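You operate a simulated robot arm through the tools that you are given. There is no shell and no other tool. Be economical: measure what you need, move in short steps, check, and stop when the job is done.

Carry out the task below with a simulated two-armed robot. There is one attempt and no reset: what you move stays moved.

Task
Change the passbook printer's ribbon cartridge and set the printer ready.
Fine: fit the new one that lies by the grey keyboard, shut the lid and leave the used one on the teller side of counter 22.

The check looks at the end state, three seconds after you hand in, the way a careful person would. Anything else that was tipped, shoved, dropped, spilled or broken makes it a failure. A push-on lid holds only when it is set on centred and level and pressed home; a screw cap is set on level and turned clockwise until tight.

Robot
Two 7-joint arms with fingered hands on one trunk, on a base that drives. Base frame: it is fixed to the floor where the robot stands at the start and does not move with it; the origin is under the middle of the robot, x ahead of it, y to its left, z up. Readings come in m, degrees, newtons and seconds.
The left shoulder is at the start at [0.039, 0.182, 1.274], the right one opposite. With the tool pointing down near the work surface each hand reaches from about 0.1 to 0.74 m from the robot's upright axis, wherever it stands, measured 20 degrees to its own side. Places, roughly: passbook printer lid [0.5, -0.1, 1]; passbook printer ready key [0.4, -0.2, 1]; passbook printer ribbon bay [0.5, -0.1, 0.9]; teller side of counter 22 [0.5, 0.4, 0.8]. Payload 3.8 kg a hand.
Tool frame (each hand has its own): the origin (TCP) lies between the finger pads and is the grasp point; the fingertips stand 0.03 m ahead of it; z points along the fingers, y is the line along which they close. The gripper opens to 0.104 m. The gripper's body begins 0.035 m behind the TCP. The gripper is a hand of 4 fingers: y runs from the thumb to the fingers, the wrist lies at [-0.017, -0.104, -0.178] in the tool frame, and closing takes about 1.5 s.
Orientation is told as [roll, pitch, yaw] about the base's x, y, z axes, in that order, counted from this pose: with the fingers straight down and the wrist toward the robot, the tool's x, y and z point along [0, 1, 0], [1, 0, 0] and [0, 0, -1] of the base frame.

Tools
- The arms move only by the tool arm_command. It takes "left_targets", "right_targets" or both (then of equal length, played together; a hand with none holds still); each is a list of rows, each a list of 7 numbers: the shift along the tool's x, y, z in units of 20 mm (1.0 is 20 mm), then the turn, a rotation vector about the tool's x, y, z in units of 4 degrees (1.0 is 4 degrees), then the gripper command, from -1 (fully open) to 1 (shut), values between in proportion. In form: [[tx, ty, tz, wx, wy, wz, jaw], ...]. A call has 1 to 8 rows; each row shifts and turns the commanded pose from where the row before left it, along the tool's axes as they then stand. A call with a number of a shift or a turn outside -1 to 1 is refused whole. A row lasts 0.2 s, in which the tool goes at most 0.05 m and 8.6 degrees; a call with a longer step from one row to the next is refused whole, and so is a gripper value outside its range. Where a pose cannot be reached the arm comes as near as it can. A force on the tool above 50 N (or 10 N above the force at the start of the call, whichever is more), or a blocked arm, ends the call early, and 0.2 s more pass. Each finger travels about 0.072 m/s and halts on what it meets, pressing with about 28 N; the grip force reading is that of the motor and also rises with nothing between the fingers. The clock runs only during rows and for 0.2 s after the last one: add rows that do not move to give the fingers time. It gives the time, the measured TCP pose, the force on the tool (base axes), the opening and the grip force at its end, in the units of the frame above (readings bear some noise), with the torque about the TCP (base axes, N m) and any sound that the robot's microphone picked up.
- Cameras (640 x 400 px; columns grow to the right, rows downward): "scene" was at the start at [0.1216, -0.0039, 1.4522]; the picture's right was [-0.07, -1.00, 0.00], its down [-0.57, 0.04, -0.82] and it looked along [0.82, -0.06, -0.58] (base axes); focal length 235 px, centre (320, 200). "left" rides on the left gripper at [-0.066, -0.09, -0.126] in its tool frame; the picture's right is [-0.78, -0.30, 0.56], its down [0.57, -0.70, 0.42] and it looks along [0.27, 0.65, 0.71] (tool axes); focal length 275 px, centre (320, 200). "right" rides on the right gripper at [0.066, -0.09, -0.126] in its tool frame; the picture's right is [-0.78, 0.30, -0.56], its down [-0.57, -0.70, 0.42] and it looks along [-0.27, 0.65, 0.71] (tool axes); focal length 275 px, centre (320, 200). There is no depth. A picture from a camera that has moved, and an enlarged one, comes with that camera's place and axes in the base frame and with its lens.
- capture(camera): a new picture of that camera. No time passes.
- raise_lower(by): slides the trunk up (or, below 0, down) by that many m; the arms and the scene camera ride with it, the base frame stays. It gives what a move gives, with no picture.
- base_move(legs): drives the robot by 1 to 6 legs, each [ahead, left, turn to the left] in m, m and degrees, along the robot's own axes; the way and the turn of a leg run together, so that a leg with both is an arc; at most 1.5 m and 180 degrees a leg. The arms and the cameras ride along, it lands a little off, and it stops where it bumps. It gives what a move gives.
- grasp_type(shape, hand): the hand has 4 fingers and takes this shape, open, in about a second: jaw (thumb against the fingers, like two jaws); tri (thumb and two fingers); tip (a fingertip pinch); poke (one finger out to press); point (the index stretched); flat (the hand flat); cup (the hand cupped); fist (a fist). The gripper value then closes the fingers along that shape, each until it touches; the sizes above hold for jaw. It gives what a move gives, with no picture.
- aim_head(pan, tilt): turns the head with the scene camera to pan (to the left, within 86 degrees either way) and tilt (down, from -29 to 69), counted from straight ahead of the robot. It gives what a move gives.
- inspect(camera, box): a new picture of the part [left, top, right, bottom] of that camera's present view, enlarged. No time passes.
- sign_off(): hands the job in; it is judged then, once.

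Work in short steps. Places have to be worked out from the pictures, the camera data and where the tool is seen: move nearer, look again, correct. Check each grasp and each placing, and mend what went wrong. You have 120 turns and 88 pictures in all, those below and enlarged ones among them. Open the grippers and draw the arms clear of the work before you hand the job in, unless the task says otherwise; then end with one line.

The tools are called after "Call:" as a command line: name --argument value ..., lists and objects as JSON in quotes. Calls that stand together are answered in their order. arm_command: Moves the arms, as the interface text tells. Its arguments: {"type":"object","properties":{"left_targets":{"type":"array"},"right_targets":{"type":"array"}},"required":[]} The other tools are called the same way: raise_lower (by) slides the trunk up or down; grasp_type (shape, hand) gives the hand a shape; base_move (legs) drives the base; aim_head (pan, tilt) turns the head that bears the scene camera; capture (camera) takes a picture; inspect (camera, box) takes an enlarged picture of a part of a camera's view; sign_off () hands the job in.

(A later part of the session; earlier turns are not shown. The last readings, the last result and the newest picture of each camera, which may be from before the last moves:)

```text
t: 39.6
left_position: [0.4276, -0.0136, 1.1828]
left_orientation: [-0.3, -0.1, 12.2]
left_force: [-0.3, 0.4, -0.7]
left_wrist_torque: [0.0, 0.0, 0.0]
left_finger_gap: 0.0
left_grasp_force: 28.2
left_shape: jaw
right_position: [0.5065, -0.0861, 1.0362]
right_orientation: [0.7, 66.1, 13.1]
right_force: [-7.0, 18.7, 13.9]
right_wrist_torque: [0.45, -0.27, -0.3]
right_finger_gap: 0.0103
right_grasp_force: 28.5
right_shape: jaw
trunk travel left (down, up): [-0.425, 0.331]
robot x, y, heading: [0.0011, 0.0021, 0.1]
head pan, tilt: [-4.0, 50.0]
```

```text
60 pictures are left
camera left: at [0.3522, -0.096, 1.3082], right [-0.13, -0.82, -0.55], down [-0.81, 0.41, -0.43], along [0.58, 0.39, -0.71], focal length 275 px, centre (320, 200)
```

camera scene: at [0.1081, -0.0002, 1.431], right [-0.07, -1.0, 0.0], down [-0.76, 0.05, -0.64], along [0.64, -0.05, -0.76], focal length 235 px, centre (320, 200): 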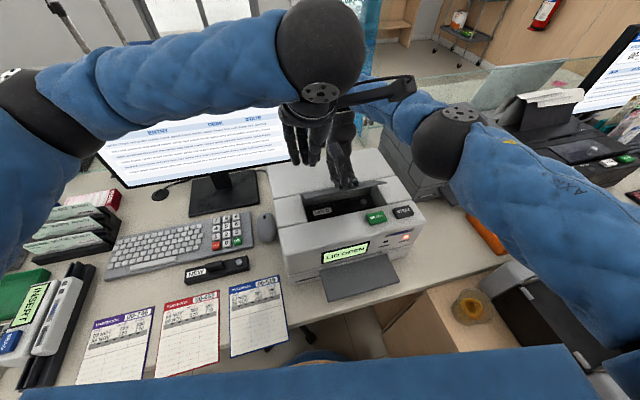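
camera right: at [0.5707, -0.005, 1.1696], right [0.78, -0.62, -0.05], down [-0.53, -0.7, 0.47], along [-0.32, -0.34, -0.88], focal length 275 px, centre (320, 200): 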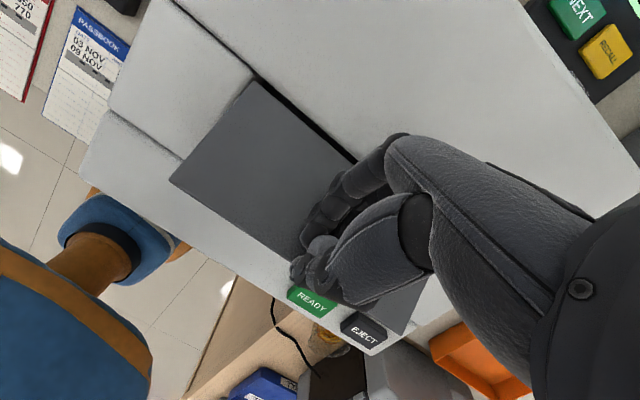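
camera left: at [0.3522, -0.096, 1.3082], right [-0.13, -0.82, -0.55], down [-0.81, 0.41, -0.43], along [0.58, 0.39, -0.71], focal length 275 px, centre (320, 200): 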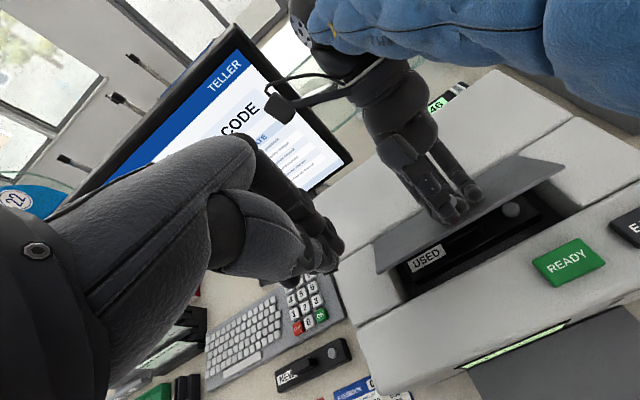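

The left hand is clear of the right. I lower it in front of the lid's left part, fingertips about 35 mm above the front deck.

Call:
arm_command --left_targets '[[-0.3, 0, 1, 0, 0, 0, 1], [-0.3, 0, 1, 0, 0, 0, 1], [0, 0, 1, 0, 0, 0, 1], [0, 0, 1, 0, 0, 0, 1], [0, 0, 1, 0, 0, 0, 1], [0, 0, 1, 0, 0, 0, 1], [0, 0, 1, 0, 0, 0, 1], [0, 0, 1, 0, 0, 0, 1]]'

Call:
inspect --camera "scene" --box '[250, 110, 430, 230]'

Call:
capture --camera "left"

```text
t: 41.4
left_position: [0.4275, -0.0272, 1.0251]
left_orientation: [-0.4, -0.2, 11.8]
left_force: [-14.7, -1.3, 19.2]
left_wrist_torque: [0.31, -0.39, 0.16]
left_finger_gap: 0.0
left_grasp_force: 27.9
left_shape: jaw
right_position: [0.5047, -0.0873, 1.0353]
right_orientation: [0.4, 65.9, 12.7]
right_force: [-8.6, 18.4, 3.1]
right_wrist_torque: [0.38, -0.51, -0.32]
right_finger_gap: 0.0104
right_grasp_force: 28.3
right_shape: jaw
trunk travel left (down, up): [-0.425, 0.331]
robot x, y, heading: [-0.0009, 0.0018, -0.4]
head pan, tilt: [-4.0, 50.0]
```

```text
3.33 times, centred on (340, 170) of scene
camera zoom: at [0.1053, -0.0006, 1.4313], right [-0.07, -1.0, 0.0], down [-0.76, 0.05, -0.65], along [0.64, -0.05, -0.76], focal length 785 px, centre (253, 300)
```

zoom: 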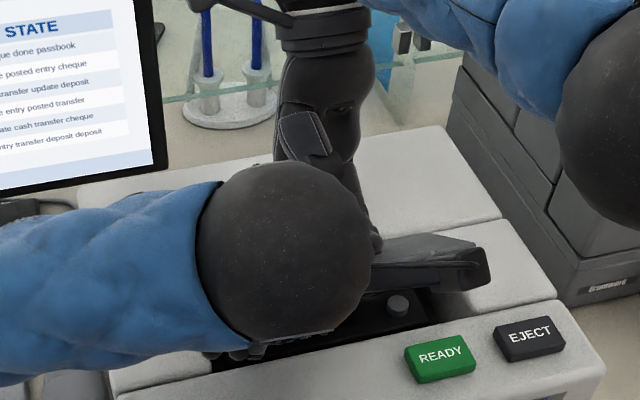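

```text
58 pictures are left
camera left: at [0.3521, -0.1085, 1.151], right [-0.13, -0.82, -0.55], down [-0.8, 0.41, -0.43], along [0.58, 0.39, -0.71], focal length 275 px, centre (320, 200)
```

left: 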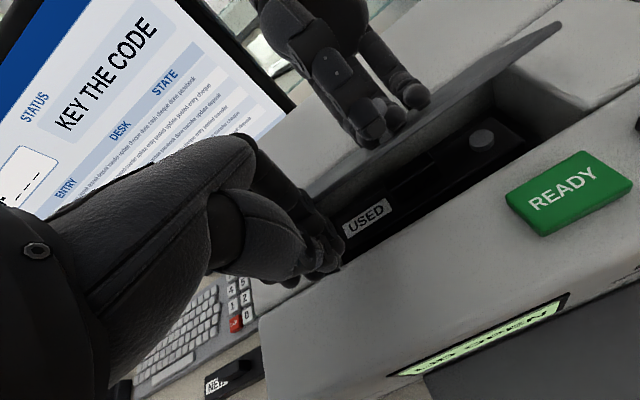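

The left fingers came down on the lid's edge. I raise, move 30 mm back toward me, and go down again.

Call:
arm_command --left_targets '[[0, 0, -1, 0, 0, 0, 1], [0, -0.75, 0, 0, 0, 0, 1], [0, -0.75, 0, 0, 0, 0, 1], [0, 0, 0.7, 0, 0, 0, 1], [0, 0, 0.7, 0, 0, 0, 1], [0, 0, 0, 0, 0, 0, 1]]'

Call:
capture --camera "left"

```text
t: 42.8
left_position: [0.4004, -0.0313, 1.016]
left_orientation: [-0.1, -0.1, 12.1]
left_force: [-0.1, 1.0, -0.2]
left_wrist_torque: [0.0, 0.0, 0.01]
left_finger_gap: 0.0
left_grasp_force: 27.7
left_shape: jaw
right_position: [0.5065, -0.0864, 1.036]
right_orientation: [0.7, 66.0, 12.9]
right_force: [-10.5, 17.8, 14.5]
right_wrist_torque: [0.33, -0.04, -0.33]
right_finger_gap: 0.0105
right_grasp_force: 28.1
right_shape: jaw
trunk travel left (down, up): [-0.425, 0.331]
robot x, y, heading: [-0.0006, 0.0026, 0.2]
head pan, tilt: [-4.0, 50.0]
```

```text
57 pictures are left
camera left: at [0.3257, -0.1141, 1.1407], right [-0.13, -0.82, -0.56], down [-0.8, 0.41, -0.43], along [0.58, 0.39, -0.71], focal length 275 px, centre (320, 200)
```

left: 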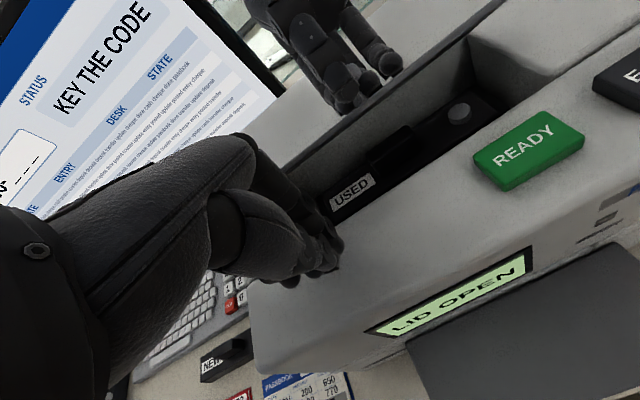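

The lid's plane passes nearly through this camera, so it stands near 41° with its edge around z 1.01, behind the left fingers now. I advance the left to near contact, then release and withdraw the right hand.

Call:
arm_command --left_targets '[[0, 0.9, 0.3, 0, 0, 0, 1], [0, 0.9, 0, 0, 0, 0, 1], [0, 0.4, 0, 0, 0, 0, 1]]'

Call:
arm_command --right_targets '[[0, 0, 0, 0, 0, 0, 0.4], [0, 0, 0, 0, 0, 0, -0.2], [0, 0, 0, 0, 0, 0, -0.2], [0, 0, -1, 0, 0, 0, -0.2], [0, 0, -1, 0, 0, 0, -0.2], [0, 0, -1, 0, 0, 0, -0.2], [0, 0, -1, 0, 0, 0, -0.2]]'

Call:
capture --camera "left"

Call:
capture --camera "scene"

```text
t: 43.5
left_position: [0.4286, -0.0286, 1.0087]
left_orientation: [-0.1, 0.6, 10.9]
left_force: [-26.2, 1.1, 8.5]
left_wrist_torque: [0.14, -0.73, 0.56]
left_finger_gap: 0.0001
left_grasp_force: 27.6
left_shape: jaw
right_position: [0.5076, -0.0857, 1.0394]
right_orientation: [0.9, 65.0, 12.8]
right_force: [8.3, 6.9, 11.3]
right_wrist_torque: [0.14, -0.1, -0.18]
right_finger_gap: 0.0116
right_grasp_force: 28.5
right_shape: jaw
trunk travel left (down, up): [-0.425, 0.331]
robot x, y, heading: [-0.0005, -0.0012, -0.1]
head pan, tilt: [-4.0, 50.0]
stopped in row 3 (left hand): the force on the tool passed its limit at 58 N (the readings are from after the stop); the commanded pose is now the measured one
```

```text
t: 45.1
left_position: [0.434, -0.0297, 1.0074]
left_orientation: [0.0, 0.3, 11.3]
left_force: [-13.6, -4.7, 7.8]
left_wrist_torque: [0.27, -0.59, 0.08]
left_finger_gap: 0.0001
left_grasp_force: 27.6
left_shape: jaw
right_position: [0.5109, -0.0858, 1.0562]
right_orientation: [0.7, 65.6, 12.3]
right_force: [-16.8, -7.2, -9.3]
right_wrist_torque: [0.94, 2.46, -0.97]
right_finger_gap: 0.053
right_grasp_force: 0.0
right_shape: jaw
right hand out of reach, approached as far as the arm can: row 4, 5, 6, 7
trunk travel left (down, up): [-0.425, 0.331]
robot x, y, heading: [0.0012, 0.0002, 0.2]
head pan, tilt: [-4.0, 50.0]
```

```text
56 pictures are left
camera left: at [0.3576, -0.112, 1.1341], right [-0.14, -0.82, -0.56], down [-0.8, 0.42, -0.42], along [0.58, 0.39, -0.72], focal length 275 px, centre (320, 200)
```

left: 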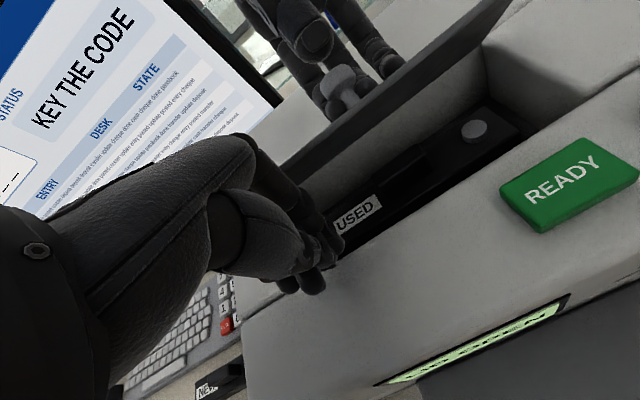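

```text
55 pictures are left
camera scene: at [0.1067, -0.0055, 1.4306], right [-0.07, -1.0, 0.0], down [-0.76, 0.05, -0.64], along [0.64, -0.04, -0.76], focal length 235 px, centre (320, 200)
```

scene: 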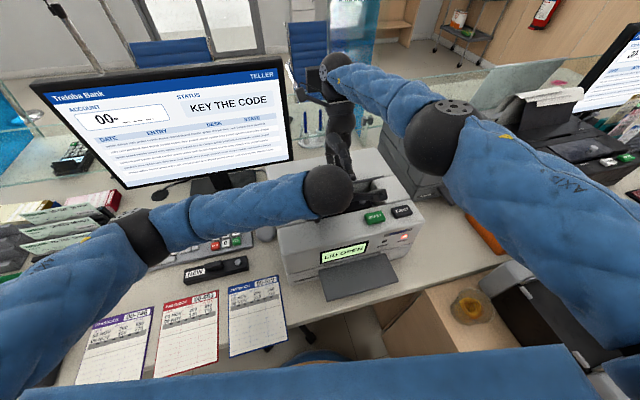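

The right hand couldn't draw straight back, so I slide it sideways to the right off the knob, then up.

Call:
arm_command --right_targets '[[-1, 0, 1, 0, 0, 0, -0.2], [-1, 0, 1, 0, 0, 0, -0.2], [-1, 0, 1, 0, 0, 0, -0.2], [-1, 0, 0, 0, 0, 0, -0.2], [-1, -0.2, 0, -1, 0, 0, -0.2]]'

Call:
capture --camera "left"

```text
t: 45.6
left_position: [0.4235, -0.0308, 1.0043]
left_orientation: [0.4, 1.5, 10.3]
left_force: [-23.3, 3.7, 3.3]
left_wrist_torque: [0.01, -0.52, 0.59]
left_finger_gap: 0.0
left_grasp_force: 27.9
left_shape: jaw
right_position: [0.4979, -0.0916, 1.0552]
right_orientation: [4.4, 64.0, 16.7]
right_force: [-0.4, 10.2, -2.3]
right_wrist_torque: [-0.32, 0.8, 0.38]
right_finger_gap: 0.0565
right_grasp_force: 0.0
right_shape: jaw
trunk travel left (down, up): [-0.425, 0.331]
robot x, y, heading: [0.0001, -0.0004, -0.2]
head pan, tilt: [-4.0, 50.0]
stopped in row 2 (right hand): the force on the tool passed its limit at 57 N (the readings are from after the stop); the commanded pose is now the measured one
```

```text
54 pictures are left
camera left: at [0.3494, -0.1114, 1.1318], right [-0.17, -0.82, -0.55], down [-0.8, 0.44, -0.4], along [0.57, 0.38, -0.73], focal length 275 px, centre (320, 200)
```

left: 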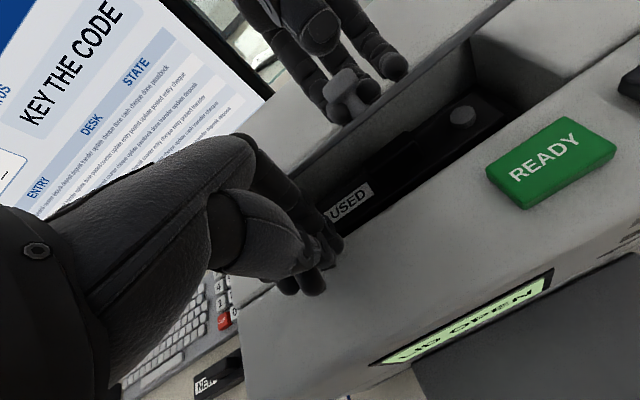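

I zoom in to see how the fingers sit around the knob before moving again.

Call:
inspect --camera "left" --box '[230, 0, 470, 150]'

Call:
capture --camera "right"

```text
2.67 times, centred on (350, 75) of left
camera zoom: at [0.3494, -0.1114, 1.1318], right [-0.17, -0.82, -0.55], down [-0.8, 0.44, -0.4], along [0.57, 0.38, -0.73], focal length 734 px, centre (240, 533)
```

zoom: 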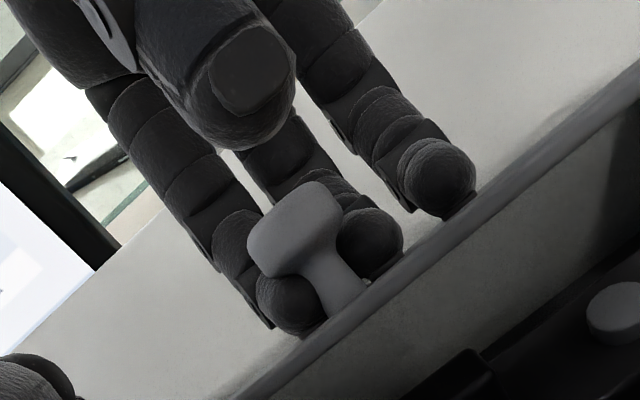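

```text
52 pictures are left
camera right: at [0.5579, -0.0147, 1.1931], right [0.78, -0.62, -0.05], down [-0.54, -0.72, 0.43], along [-0.3, -0.31, -0.9], focal length 275 px, centre (320, 200)
```

right: 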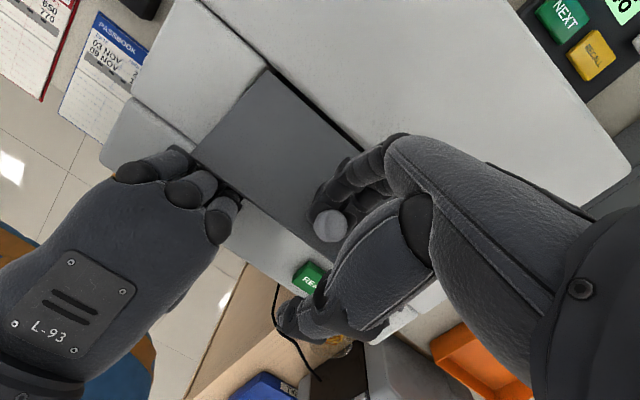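

The knob's neck sits between two fingers, so sideways is blocked. The hand is tilted more than the lid; I tilt it back toward 44° while easing off, then withdraw along the knob's axis.

Call:
arm_command --right_targets '[[0, 0, -0.1, -1, 0, 0, -0.4], [0, 0, -0.2, -1, 0, 0, -0.4], [0, 0, -0.3, -1, 0, 0, -0.4], [0, 0, -0.4, -1, 0, 0, -0.4], [0, 0, -0.5, -1, 0, 0, -0.4], [0, 0, -0.6, 0, 0, 0, -0.4]]'

Call:
inspect --camera "left" --box '[230, 0, 470, 150]'

```text
t: 47.0
left_position: [0.4302, -0.0295, 1.0041]
left_orientation: [0.1, 1.3, 10.5]
left_force: [-0.7, -0.5, 0.0]
left_wrist_torque: [-0.02, 0.01, -0.01]
left_finger_gap: 0.0001
left_grasp_force: 28.0
left_shape: jaw
right_position: [0.5327, -0.0863, 1.0807]
right_orientation: [2.5, 44.0, 14.2]
right_force: [-0.3, 0.0, -0.1]
right_wrist_torque: [-0.02, 0.03, -0.01]
right_finger_gap: 0.0728
right_grasp_force: 0.1
right_shape: jaw
trunk travel left (down, up): [-0.425, 0.331]
robot x, y, heading: [-0.0024, -0.0009, 0.3]
head pan, tilt: [-4.0, 50.0]
```

```text
2.67 times, centred on (350, 75) of left
camera zoom: at [0.3549, -0.1108, 1.1316], right [-0.16, -0.82, -0.55], down [-0.8, 0.43, -0.41], along [0.57, 0.38, -0.73], focal length 734 px, centre (240, 533)
```

zoom: 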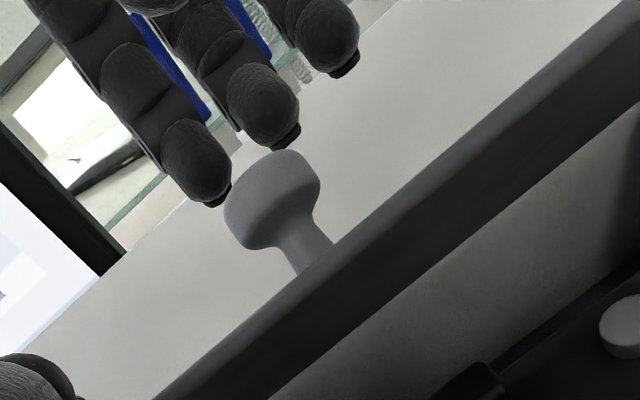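

Free, and the lid holds its angle by itself. I withdraw the right hand up and to the right, levelling it.

Call:
arm_command --right_targets '[[0, 0, -1, 0, 0, 0, -0.4], [0, -0.5, -1, 0, 0, 0, -0.4], [0, -1, -1, -1, 0, 0, -0.4], [-1, -1, -1, -1, 0, 0, -0.4], [-1, -1, -1, -1, 0, 0, -0.4], [-1, -0.5, -1, -1, 0, 0, -0.4], [-1, 0, -1, -1, 0, 0, -0.4], [-1, 0, -0.5, -1, 0, 0, -0.4]]'

Call:
arm_command --right_targets '[[-1, 0, 0, -1, 0, 0, -0.4], [-1, 0, 0, -1, 0, 0, -0.4], [-1, 0, 0, -1, 0, 0, -0.4], [0, 0, 0, -1, 0, 0, -0.4], [0, 0, 0, -1, 0, 0, -0.4]]'

Call:
capture --camera "left"

Call:
capture --camera "scene"

```text
t: 48.8
left_position: [0.4303, -0.0301, 1.0049]
left_orientation: [0.2, 1.4, 10.5]
left_force: [-0.8, -1.1, -0.1]
left_wrist_torque: [0.05, -0.03, 0.0]
left_finger_gap: 0.0001
left_grasp_force: 28.1
left_shape: jaw
right_position: [0.5847, -0.1841, 1.2465]
right_orientation: [1.8, 20.0, 13.2]
right_force: [0.1, 0.2, 0.0]
right_wrist_torque: [0.03, 0.02, 0.02]
right_finger_gap: 0.0726
right_grasp_force: 0.2
right_shape: jaw
trunk travel left (down, up): [-0.425, 0.331]
robot x, y, heading: [-0.001, -0.001, 0.1]
head pan, tilt: [-4.0, 50.0]
```

```text
t: 50.0
left_position: [0.4288, -0.0308, 1.0035]
left_orientation: [0.2, 1.3, 10.4]
left_force: [-0.8, -0.5, 0.4]
left_wrist_torque: [0.02, -0.07, 0.0]
left_finger_gap: 0.0
left_grasp_force: 28.2
left_shape: jaw
right_position: [0.5973, -0.243, 1.2435]
right_orientation: [1.7, 0.1, 12.5]
right_force: [-1.0, -0.1, -0.6]
right_wrist_torque: [0.0, 0.01, 0.03]
right_finger_gap: 0.0724
right_grasp_force: 0.0
right_shape: jaw
trunk travel left (down, up): [-0.425, 0.331]
robot x, y, heading: [0.0009, 0.0003, 0.1]
head pan, tilt: [-4.0, 50.0]
```

```text
50 pictures are left
camera left: at [0.3546, -0.1117, 1.1316], right [-0.16, -0.82, -0.55], down [-0.8, 0.43, -0.41], along [0.57, 0.38, -0.73], focal length 275 px, centre (320, 200)
```

left: 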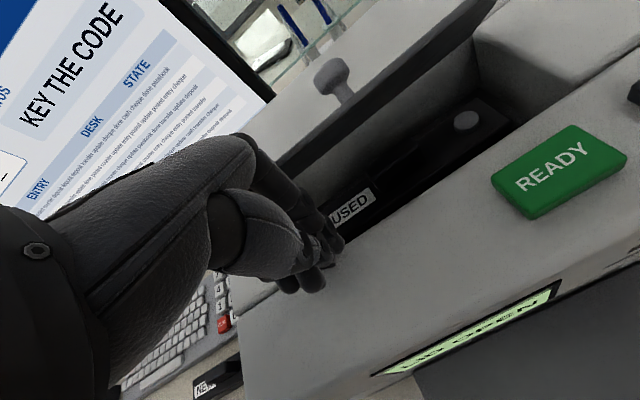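

```text
49 pictures are left
camera scene: at [0.1102, -0.0032, 1.4307], right [-0.07, -1.0, 0.0], down [-0.76, 0.05, -0.64], along [0.64, -0.04, -0.77], focal length 235 px, centre (320, 200)
```

scene: 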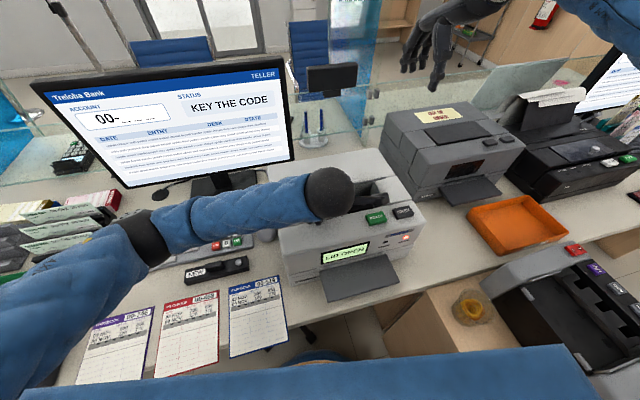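

Now the left fingers push the lid up and over.

Call:
arm_command --left_targets '[[0, 0.8, -0.1, 0, 0, 0, 1], [0, 0.8, -0.1, 0, 0, 0, 1], [0, 0.8, -0.1, 0, 0, 0, 1], [0, 0.8, -0.1, 0, 0, 0, 1], [0, 0.8, -0.1, 0, 0, 0, 1], [0, 0.8, 0, 0, 0, 0, 1]]'

Call:
capture --camera "left"

```text
t: 51.3
left_position: [0.497, -0.022, 1.0125]
left_orientation: [0.2, 2.3, 9.2]
left_force: [-44.0, 2.4, 13.0]
left_wrist_torque: [0.2, -2.48, 0.88]
left_finger_gap: 0.0003
left_grasp_force: 28.3
left_shape: jaw
right_position: [0.5915, -0.2415, 1.247]
right_orientation: [1.7, -0.1, 12.4]
right_force: [0.0, 0.6, -0.4]
right_wrist_torque: [0.02, 0.04, 0.02]
right_finger_gap: 0.0723
right_grasp_force: 0.0
right_shape: jaw
trunk travel left (down, up): [-0.425, 0.331]
robot x, y, heading: [-0.0023, 0.0007, 0.1]
head pan, tilt: [-4.0, 50.0]
stopped in row 6 (left hand): the force on the tool passed its limit at 60 N (the readings are from after the stop); the commanded pose is now the measured one
```

```text
48 pictures are left
camera left: at [0.4226, -0.1015, 1.1412], right [-0.19, -0.81, -0.55], down [-0.8, 0.45, -0.39], along [0.57, 0.36, -0.74], focal length 275 px, centre (320, 200)
```

left: 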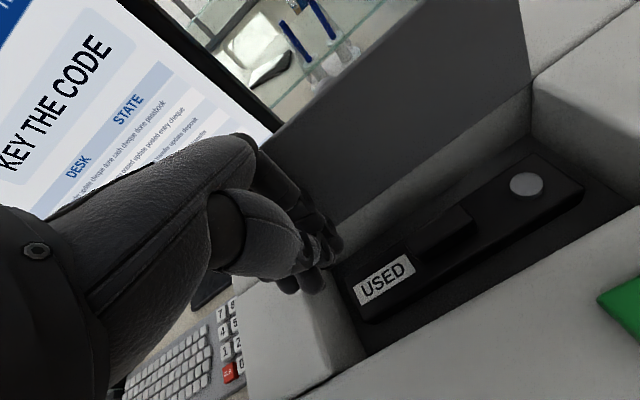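

It met a stop with the lid about upright. I back off 25 mm to see whether it stays.

Call:
arm_command --left_targets '[[0, -0.6, 0, 0, 0, 0, 1], [0, -0.8, 0, 0, 0, 0, 1], [0, -0.8, 0, 0, 0, 0, 1]]'

Call:
capture --camera "left"

```text
t: 52.1
left_position: [0.4625, -0.0263, 1.0111]
left_orientation: [0.5, 2.2, 9.8]
left_force: [1.0, -0.3, 0.4]
left_wrist_torque: [0.0, -0.01, 0.0]
left_finger_gap: 0.0
left_grasp_force: 28.3
left_shape: jaw
right_position: [0.5962, -0.2409, 1.2449]
right_orientation: [1.6, 0.1, 12.5]
right_force: [0.4, 1.1, 0.3]
right_wrist_torque: [-0.01, 0.05, -0.04]
right_finger_gap: 0.0725
right_grasp_force: 0.1
right_shape: jaw
trunk travel left (down, up): [-0.425, 0.331]
robot x, y, heading: [-0.0009, 0.0017, 0.1]
head pan, tilt: [-4.0, 50.0]
```

```text
47 pictures are left
camera left: at [0.3884, -0.1064, 1.1393], right [-0.18, -0.82, -0.55], down [-0.81, 0.44, -0.39], along [0.56, 0.37, -0.74], focal length 275 px, centre (320, 200)
```

left: 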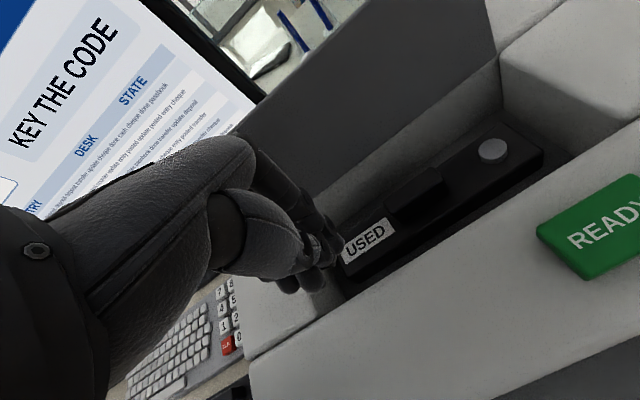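

The lid stays. I raise the left hand clear and take it toward the left, then look at the open bay.

Call:
arm_command --left_targets '[[0, -0.5, -0.5, 0, 0, 0, 1], [0, -0.5, -1, 0, 0, 0, 1], [0, 0, -1, 0, 0, 0, 1], [0, 0, -1, 0, 0, 0, 1], [0, 0, -1, 0, 0, 0, 1], [0.5, 0, -1, 0, 0, 0, 0], [1, 0, -1, 0, 0, 0, -0.4], [1, 0, -1, 0, 0, 0, -0.4]]'

Call:
arm_command --left_targets '[[1, 0, 0, 0, 0, 0, -0.4], [1, 0, 0, 0, 0, 0, -0.4], [1, 0, 0, 0, 0, 0, -0.4], [1, 0, 0, 0, 0, 0, -0.4], [1, 0, 0, 0, 0, 0, -0.4], [1, 0, 0, 0, 0, 0, -0.4], [1, 0, 0, 0, 0, 0, -0.4], [1, 0, 0, 0, 0, 0, -0.4]]'

Call:
inspect --camera "scene" --box '[260, 110, 440, 230]'

Call:
capture --camera "left"

```text
t: 53.9
left_position: [0.4385, 0.0196, 1.1628]
left_orientation: [0.3, 2.3, 9.7]
left_force: [-0.1, 0.3, -0.3]
left_wrist_torque: [-0.02, -0.05, 0.05]
left_finger_gap: 0.0723
left_grasp_force: 0.1
left_shape: jaw
right_position: [0.598, -0.2406, 1.2437]
right_orientation: [1.7, 0.1, 12.5]
right_force: [-0.5, 0.1, 0.4]
right_wrist_torque: [0.0, -0.01, 0.01]
right_finger_gap: 0.0723
right_grasp_force: 0.0
right_shape: jaw
trunk travel left (down, up): [-0.425, 0.331]
robot x, y, heading: [0.0007, 0.0021, 0.1]
head pan, tilt: [-4.0, 50.0]
```

```text
t: 55.7
left_position: [0.4108, 0.1775, 1.163]
left_orientation: [0.3, 2.3, 9.7]
left_force: [-0.1, 0.6, 0.1]
left_wrist_torque: [-0.01, 0.03, 0.02]
left_finger_gap: 0.0723
left_grasp_force: 0.1
left_shape: jaw
right_position: [0.5964, -0.2424, 1.2447]
right_orientation: [1.7, 0.1, 12.5]
right_force: [1.1, 0.1, -0.1]
right_wrist_torque: [-0.02, 0.0, -0.02]
right_finger_gap: 0.0726
right_grasp_force: 0.1
right_shape: jaw
trunk travel left (down, up): [-0.425, 0.331]
robot x, y, heading: [-0.0028, 0.0001, 0.0]
head pan, tilt: [-4.0, 50.0]
```

```text
3.33 times, centred on (350, 170) of scene
camera zoom: at [0.1096, -0.0018, 1.4308], right [-0.07, -1.0, 0.0], down [-0.76, 0.05, -0.64], along [0.64, -0.04, -0.77], focal length 785 px, centre (220, 300)
```

zoom: 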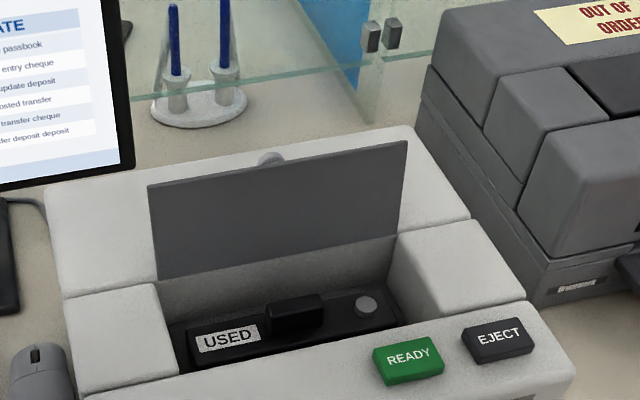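

```text
45 pictures are left
camera left: at [0.3379, 0.098, 1.2911], right [-0.18, -0.82, -0.55], down [-0.8, 0.45, -0.39], along [0.57, 0.37, -0.74], focal length 275 px, centre (320, 200)
```

left: 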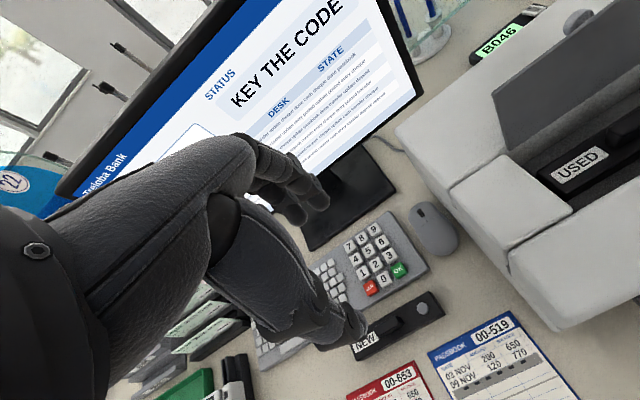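

Bay open with the lid standing; used cartridge's handle works out at about (0.50, -0.087, top 0.937). I bring the right hand above it, straightening its roll.

Call:
arm_command --right_targets '[[1, -0.4, 0, 0, -0.42, 0, -0.4], [1, -0.4, 0, 0, 0, 0, -0.4], [1, -0.4, 0, 0, 0, 0, -0.4], [1, -0.4, 0, 0, 0, 0, -0.4], [1, -0.4, 0.5, 0, 0, 0, -0.4], [1, -0.4, 0.8, 0, 0, 0, -0.4], [1, -0.4, 0.8, 0, 0, 0, -0.4], [1, -0.2, 0.8, 0, 0, 0, -0.4]]'

Call:
arm_command --right_targets '[[0.6, 0, 0.5, 0, 0, 0, -0.4], [0, 0, 0.5, 0, 0, 0, -0.4], [0, 0, 0, 0, 0, 0, -0.4]]'

Call:
capture --camera "right"

Call:
inspect --camera "scene" --box '[260, 110, 440, 230]'

```text
t: 57.5
left_position: [0.411, 0.1776, 1.1625]
left_orientation: [0.2, 2.3, 9.7]
left_force: [0.0, 0.3, -0.1]
left_wrist_torque: [-0.01, 0.01, -0.02]
left_finger_gap: 0.0726
left_grasp_force: 0.1
left_shape: jaw
right_position: [0.5036, -0.0979, 1.1869]
right_orientation: [0.0, 0.1, 12.5]
right_force: [0.7, 0.1, -0.2]
right_wrist_torque: [-0.01, 0.0, 0.05]
right_finger_gap: 0.0725
right_grasp_force: 0.1
right_shape: jaw
trunk travel left (down, up): [-0.425, 0.331]
robot x, y, heading: [-0.0008, 0.001, 0.1]
head pan, tilt: [-4.0, 50.0]
```

```text
t: 58.3
left_position: [0.4118, 0.1772, 1.163]
left_orientation: [0.3, 2.3, 9.7]
left_force: [0.2, 0.3, -0.1]
left_wrist_torque: [-0.01, 0.0, 0.04]
left_finger_gap: 0.0725
left_grasp_force: 0.1
left_shape: jaw
right_position: [0.5003, -0.0863, 1.1665]
right_orientation: [0.0, 0.1, 12.4]
right_force: [0.5, -0.5, 0.1]
right_wrist_torque: [0.0, 0.02, -0.01]
right_finger_gap: 0.0727
right_grasp_force: 0.0
right_shape: jaw
trunk travel left (down, up): [-0.425, 0.331]
robot x, y, heading: [-0.0033, -0.0021, 0.0]
head pan, tilt: [-4.0, 50.0]
```

```text
44 pictures are left
camera right: at [0.401, -0.0406, 1.2933], right [0.46, -0.69, 0.56], down [-0.56, -0.71, -0.42], along [0.69, -0.12, -0.72], focal length 275 px, centre (320, 200)
```

right: 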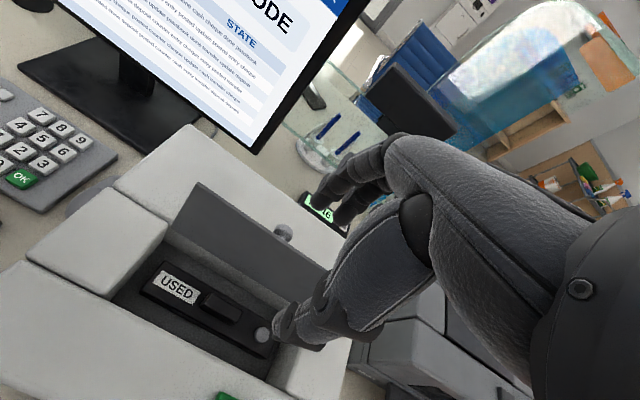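

```text
3.33 times, centred on (350, 170) of scene
camera zoom: at [0.1099, -0.0021, 1.4307], right [-0.07, -1.0, 0.0], down [-0.76, 0.05, -0.64], along [0.64, -0.04, -0.77], focal length 785 px, centre (220, 300)
```

zoom: 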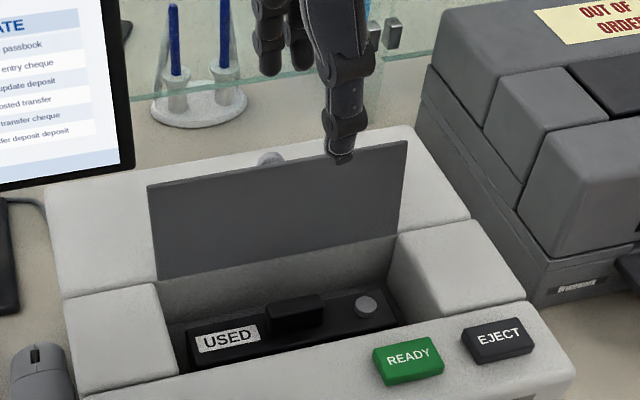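

Handle confirmed at (0.500, -0.087, 0.945), right beneath the hand. I narrow the fingers to ~47 mm and descend part way.

Call:
arm_command --right_targets '[[0, 0, 0.5, 0, 0, 0, 0.1], [0, 0, 1, 0, 0, 0, 0.1], [0, 0, 1, 0, 0, 0, 0.1], [0, 0, 1, 0, 0, 0, 0.1], [0, 0, 1, 0, 0, 0, 0.1], [0, 0, 1, 0, 0, 0, 0.1], [0, 0, 1, 0, 0, 0, 0.1], [0, 0, 1, 0, 0, 0, 0.1]]'

Call:
capture --camera "right"

Call:
inspect --camera "scene" --box '[260, 110, 440, 230]'

```text
t: 59.8
left_position: [0.4104, 0.1763, 1.163]
left_orientation: [0.4, 2.3, 9.7]
left_force: [0.6, 0.1, 0.3]
left_wrist_torque: [-0.01, 0.02, 0.02]
left_finger_gap: 0.0722
left_grasp_force: 0.0
left_shape: jaw
right_position: [0.5083, -0.085, 1.0738]
right_orientation: [0.3, -2.6, 12.4]
right_force: [-11.2, -5.3, 24.9]
right_wrist_torque: [-0.14, -0.82, -0.23]
right_finger_gap: 0.045
right_grasp_force: 0.1
right_shape: jaw
trunk travel left (down, up): [-0.425, 0.331]
robot x, y, heading: [-0.0012, 0.0012, -0.1]
head pan, tilt: [-4.0, 50.0]
stopped in row 7 (right hand): the force on the tool passed its limit at 60 N (the readings are from after the stop); the commanded pose is now the measured one
```

```text
42 pictures are left
camera right: at [0.4026, -0.042, 1.1969], right [0.43, -0.7, 0.56], down [-0.54, -0.7, -0.46], along [0.72, -0.11, -0.69], focal length 275 px, centre (320, 200)
```

right: 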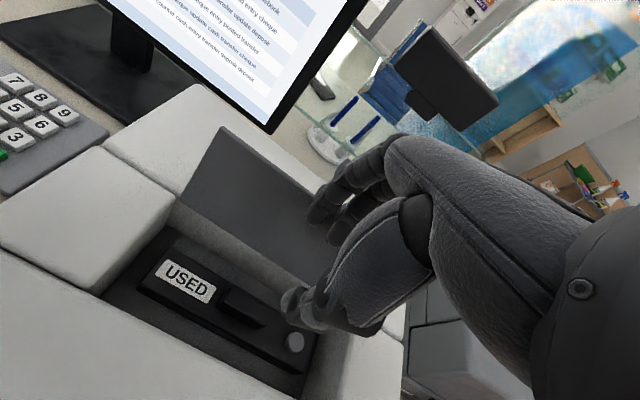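

```text
3.33 times, centred on (350, 170) of scene
camera zoom: at [0.1088, -0.0028, 1.4309], right [-0.07, -1.0, 0.0], down [-0.76, 0.05, -0.64], along [0.64, -0.04, -0.77], focal length 785 px, centre (220, 300)
```

zoom: 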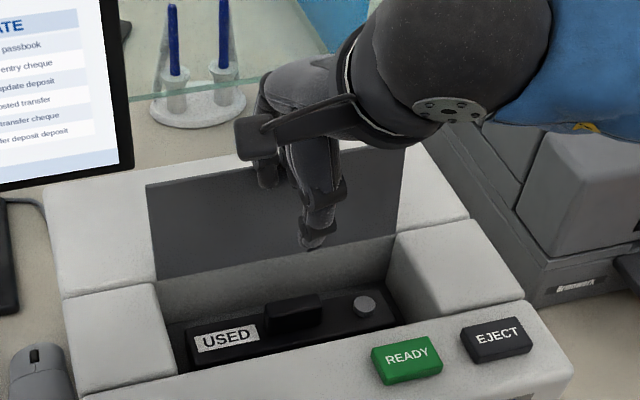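

The outer fingers met the lid's top edge, which leans slightly toward me. I lift, tip the hand 14° (fingertips forward), narrow the gap, and line up for an oblique approach along the finger axis.

Call:
arm_command --right_targets '[[0, 0, -1, 0, 0, 0, 0.3], [0, -0.6, -0.5, 0, 0, 0, 0.3], [0, -0.6, 0, -1, 0, 0, 0.3], [0, -0.6, 0, -1, 0, 0, 0.3], [0, -0.37, 0.45, -0.85, 0, 0, 0.3], [0, 0, 0.45, 0, 0, 0, 0.3], [0, 0, 0, 0, 0, 0, 0.3]]'

Call:
capture --camera "right"

```text
t: 61.4
left_position: [0.4118, 0.1769, 1.1637]
left_orientation: [0.4, 2.2, 9.7]
left_force: [0.1, -0.6, -0.3]
left_wrist_torque: [0.04, -0.02, -0.03]
left_finger_gap: 0.0724
left_grasp_force: 0.0
left_shape: jaw
right_position: [0.4687, -0.094, 1.0786]
right_orientation: [0.3, -13.2, 12.3]
right_force: [-0.5, -0.4, 0.2]
right_wrist_torque: [0.01, -0.01, 0.0]
right_finger_gap: 0.0365
right_grasp_force: 0.2
right_shape: jaw
trunk travel left (down, up): [-0.425, 0.331]
robot x, y, heading: [-0.0001, 0.0025, -0.0]
head pan, tilt: [-4.0, 50.0]
```

```text
40 pictures are left
camera right: at [0.3419, -0.056, 1.1802], right [0.32, -0.73, 0.61], down [-0.45, -0.68, -0.58], along [0.83, -0.09, -0.55], focal length 275 px, centre (320, 200)
```

right: 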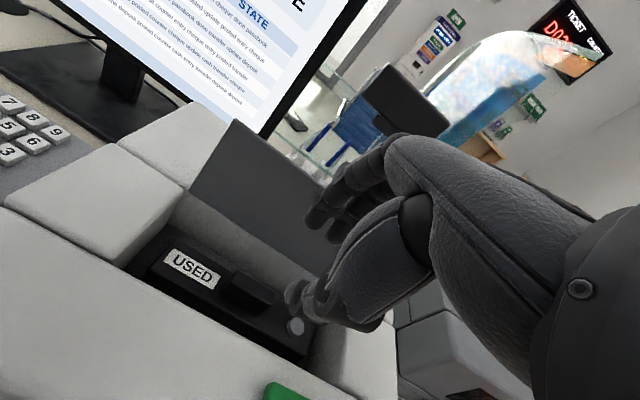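

Lined up; I go in along the finger axis, all but the last 10 mm.

Call:
arm_command --right_targets '[[0, 0.04, 1, 0, 0, 0, 0.3], [0, 0.04, 1, 0, 0, 0, 0.3], [0, 0.04, 1, 0, 0, 0, 0.3], [0, 0.04, 1, 0, 0, 0, 0.3], [0, 0.04, 1, 0, 0, 0, 0.3], [0, 0.03, 0.5, 0, 0, 0, 0.3]]'

Call:
inspect --camera "right" --box '[180, 160, 420, 340]'

Call:
inspect --camera "scene" --box '[280, 130, 420, 220]'

```text
t: 62.8
left_position: [0.4062, 0.1748, 1.1656]
left_orientation: [0.4, 1.9, 9.6]
left_force: [-0.9, 0.1, -0.5]
left_wrist_torque: [0.0, -0.04, 0.01]
left_finger_gap: 0.0727
left_grasp_force: 0.0
left_shape: jaw
right_position: [0.4907, -0.0857, 0.9789]
right_orientation: [0.7, -14.0, 12.6]
right_force: [-29.6, -9.5, 19.5]
right_wrist_torque: [0.05, -1.27, -0.65]
right_finger_gap: 0.0287
right_grasp_force: 0.0
right_shape: jaw
trunk travel left (down, up): [-0.425, 0.331]
robot x, y, heading: [-0.0022, 0.0026, 0.1]
head pan, tilt: [-4.0, 50.0]
stopped in row 6 (right hand): the force on the tool passed its limit at 54 N (the readings are from after the stop); the commanded pose is now the measured one
```

```text
2.22 times, centred on (300, 250) of right
camera zoom: at [0.3623, -0.0492, 1.0807], right [0.32, -0.73, 0.6], down [-0.44, -0.68, -0.59], along [0.84, -0.07, -0.54], focal length 612 px, centre (364, 89)
```

zoom: 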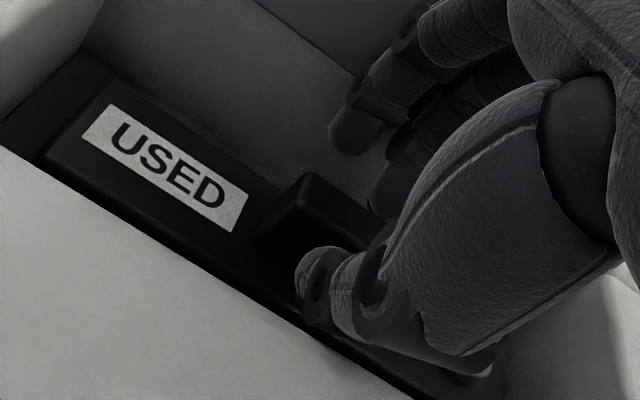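

```text
4.44 times, centred on (350, 175) of scene
camera zoom: at [0.1031, -0.0053, 1.4313], right [-0.07, -1.0, 0.0], down [-0.76, 0.05, -0.65], along [0.64, -0.04, -0.76], focal length 1046 px, centre (187, 311)
```

zoom: 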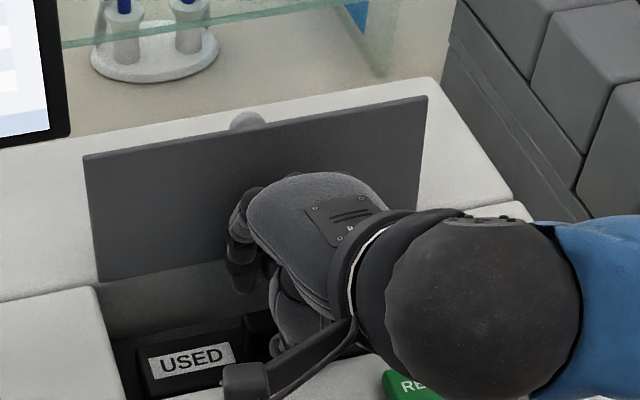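

The handle is between thumb and fingers but knuckles press on the lid. I back out 20 mm, tip 10° more, and re-enter along the steeper line.

Call:
arm_command --right_targets '[[0, 0, -1, 0, 0, 0, 0.3], [0, -0.28, 0, -1, 0, 0, 0.3], [0, 0, 0, -1, 0, 0, 0.3], [0, 0, 0, -0.5, 0, 0, 0.3], [0, 0, 0.6, 0, 0, 0, 0.3], [0, 0, 0.6, 0, 0, 0, 0.3], [0, 0, 0.6, 0, 0, 0, 0.3]]'

Call:
inspect --camera "right" --box '[180, 160, 420, 340]'

```text
t: 64.4
left_position: [0.4065, 0.1791, 1.1645]
left_orientation: [0.3, 2.1, 9.7]
left_force: [0.9, 0.1, -0.6]
left_wrist_torque: [-0.01, 0.0, -0.02]
left_finger_gap: 0.0724
left_grasp_force: 0.1
left_shape: jaw
right_position: [0.4886, -0.0851, 0.9874]
right_orientation: [0.5, -15.9, 12.8]
right_force: [-25.5, 1.2, 16.9]
right_wrist_torque: [-0.01, -1.23, -0.09]
right_finger_gap: 0.0324
right_grasp_force: 0.1
right_shape: jaw
right hand out of reach, approached as far as the arm can: row 2, 3, 6, 7
trunk travel left (down, up): [-0.425, 0.331]
robot x, y, heading: [0.0026, 0.0021, -0.1]
head pan, tilt: [-4.0, 50.0]
```

```text
2.22 times, centred on (300, 250) of right
camera zoom: at [0.3582, -0.0478, 1.0834], right [0.3, -0.73, 0.61], down [-0.42, -0.68, -0.61], along [0.86, -0.07, -0.51], focal length 612 px, centre (364, 89)
```

zoom: 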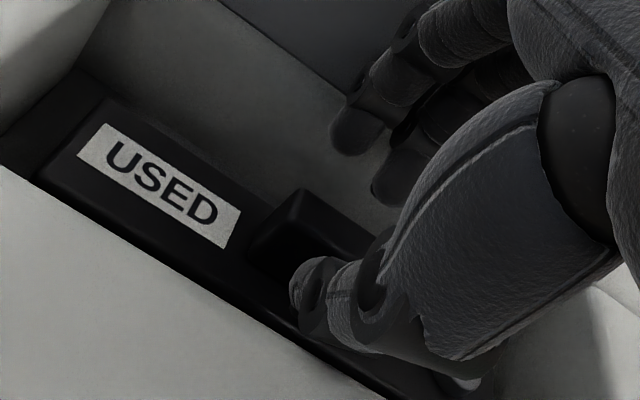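

Tilt is at the wrist's limit. The picture shows spare room on both sides of the handle, so I back out, return to ~15° tilt, and narrow the fingers to ~26 mm so they clear the lid.

Call:
arm_command --right_targets '[[0, 0, -1, 1, 0, 0, 0.3], [0, 0, -1, 1, 0, 0, 0.5], [0, 0, 0, 0.25, 0, 0, 0.5], [0, 0, 0, 0, 0, 0, 0.5]]'

Call:
inspect --camera "right" --box '[180, 160, 420, 340]'

```text
t: 65.4
left_position: [0.4108, 0.178, 1.162]
left_orientation: [0.4, 2.3, 9.8]
left_force: [0.4, -1.0, 1.1]
left_wrist_torque: [0.04, -0.01, 0.01]
left_finger_gap: 0.0725
left_grasp_force: 0.1
left_shape: jaw
right_position: [0.485, -0.0886, 1.0237]
right_orientation: [0.5, -6.7, 12.6]
right_force: [0.1, 0.6, -0.2]
right_wrist_torque: [-0.01, -0.01, -0.03]
right_finger_gap: 0.0261
right_grasp_force: 0.0
right_shape: jaw
trunk travel left (down, up): [-0.425, 0.331]
robot x, y, heading: [-0.0003, 0.0007, 0.1]
head pan, tilt: [-4.0, 50.0]
```

```text
2.22 times, centred on (300, 250) of right
camera zoom: at [0.3714, -0.0477, 1.138], right [0.39, -0.71, 0.58], down [-0.51, -0.7, -0.51], along [0.77, -0.09, -0.64], focal length 612 px, centre (364, 89)
```

zoom: 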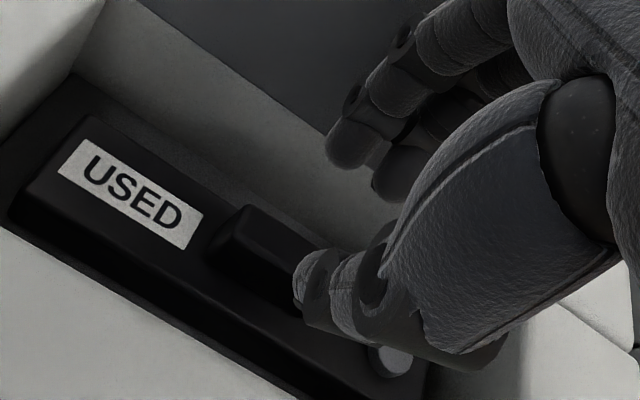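

Now measured: handle faces at f≈0.463/0.486, finger faces fit around them. I tilt to 14° and go down on the handle.

Call:
arm_command --right_targets '[[0, -0.15, 0, -0.9, 0, 0, 0.5], [0, -0.15, 0, -0.9, 0, 0, 0.5], [0, 0, 0.8, 0, 0, 0, 0.5], [0, 0, 0.8, 0, 0, 0, 0.5], [0, 0, 0.8, 0, 0, 0, 0.5], [0, 0, 0.5, 0, 0, 0, 0.5]]'

Call:
inspect --camera "right" --box '[180, 160, 420, 340]'

```text
t: 66.8
left_position: [0.405, 0.1754, 1.1663]
left_orientation: [0.3, 1.9, 9.7]
left_force: [0.1, 0.0, 0.3]
left_wrist_torque: [0.0, 0.02, 0.03]
left_finger_gap: 0.0724
left_grasp_force: 0.1
left_shape: jaw
right_position: [0.4889, -0.0851, 0.972]
right_orientation: [0.6, -14.5, 12.7]
right_force: [-22.4, -3.1, 35.8]
right_wrist_torque: [0.04, -0.96, -0.15]
right_finger_gap: 0.021
right_grasp_force: 0.0
right_shape: jaw
trunk travel left (down, up): [-0.425, 0.331]
robot x, y, heading: [-0.0005, -0.0023, -0.1]
head pan, tilt: [-4.0, 50.0]
```

```text
2.22 times, centred on (300, 250) of right
camera zoom: at [0.3604, -0.0477, 1.0719], right [0.32, -0.73, 0.61], down [-0.43, -0.68, -0.59], along [0.85, -0.07, -0.53], focal length 612 px, centre (364, 89)
```

zoom: 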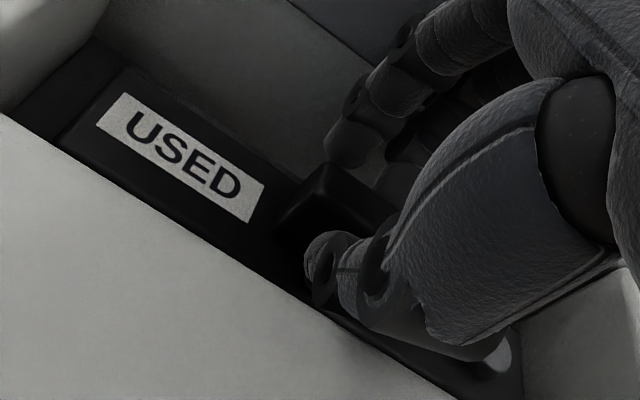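

The handle appears between thumb and fingers now. I close and see what the fingers meet.

Call:
arm_command --right_targets '[[0, 0, 0, 0, 0, 0, 0.8], [0, 0, 0, 0, 0, 0, 1], [0, 0, 0, 0, 0, 0, 1], [0, 0, 0, 0, 0, 0, 1]]'

Call:
inspect --camera "right" --box '[180, 160, 420, 340]'

```text
t: 67.8
left_position: [0.408, 0.1771, 1.1636]
left_orientation: [0.3, 2.1, 9.7]
left_force: [0.0, 0.4, 0.4]
left_wrist_torque: [0.0, 0.0, 0.03]
left_finger_gap: 0.0727
left_grasp_force: 0.1
left_shape: jaw
right_position: [0.491, -0.0847, 0.9679]
right_orientation: [0.5, -14.3, 12.6]
right_force: [-11.2, 0.4, 29.5]
right_wrist_torque: [-0.09, -0.22, 0.08]
right_finger_gap: 0.0131
right_grasp_force: 28.0
right_shape: jaw
trunk travel left (down, up): [-0.425, 0.331]
robot x, y, heading: [-0.0032, 0.0015, 0.0]
head pan, tilt: [-4.0, 50.0]
```

```text
2.22 times, centred on (300, 250) of right
camera zoom: at [0.3627, -0.0478, 1.069], right [0.32, -0.73, 0.61], down [-0.44, -0.68, -0.59], along [0.84, -0.08, -0.54], focal length 612 px, centre (364, 89)
```

zoom: 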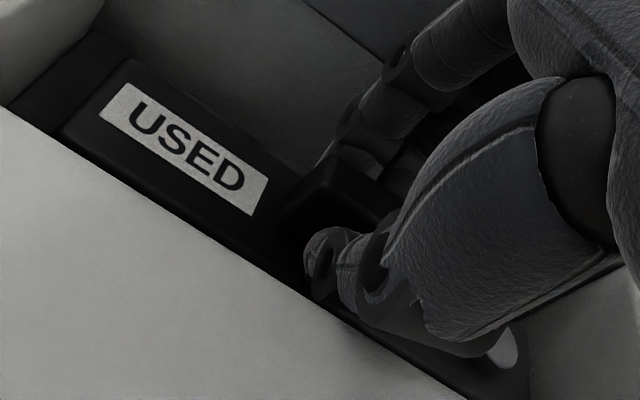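

It closed on the handle (13 mm) with the index behind it. I lift 16 mm vertically and check.

Call:
arm_command --right_targets '[[0, 0.05, -0.3, 0, 0, 0, 1], [0, 0.12, -0.485, 0, 0, 0, 1], [0, 0.12, -0.485, 0, 0, 0, 1]]'

Call:
inspect --camera "right" --box '[140, 130, 440, 340]'

```text
t: 68.6
left_position: [0.4123, 0.1764, 1.1619]
left_orientation: [0.3, 2.3, 9.7]
left_force: [-0.3, 0.3, 0.1]
left_wrist_torque: [0.01, -0.04, 0.01]
left_finger_gap: 0.0728
left_grasp_force: 0.1
left_shape: jaw
right_position: [0.4932, -0.0884, 0.9896]
right_orientation: [0.4, -13.7, 12.5]
right_force: [-0.3, -0.1, -0.7]
right_wrist_torque: [-0.01, 0.02, -0.03]
right_finger_gap: 0.0131
right_grasp_force: 28.0
right_shape: jaw
trunk travel left (down, up): [-0.425, 0.331]
robot x, y, heading: [-0.0039, 0.0008, 0.0]
head pan, tilt: [-4.0, 50.0]
```

```text
1.90 times, centred on (290, 235) of right
camera zoom: at [0.3654, -0.0494, 1.0919], right [0.32, -0.73, 0.61], down [-0.44, -0.68, -0.58], along [0.84, -0.08, -0.54], focal length 524 px, centre (377, 133)
```

zoom: 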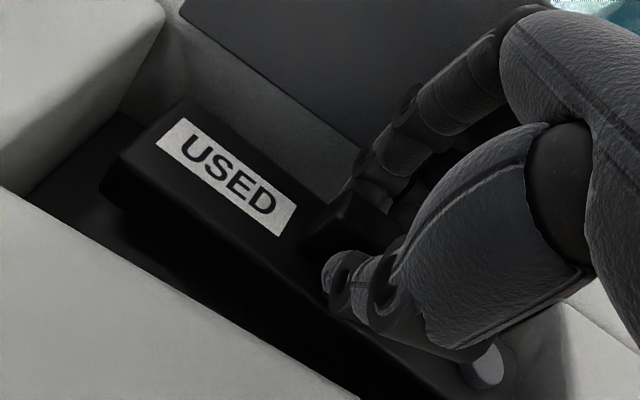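

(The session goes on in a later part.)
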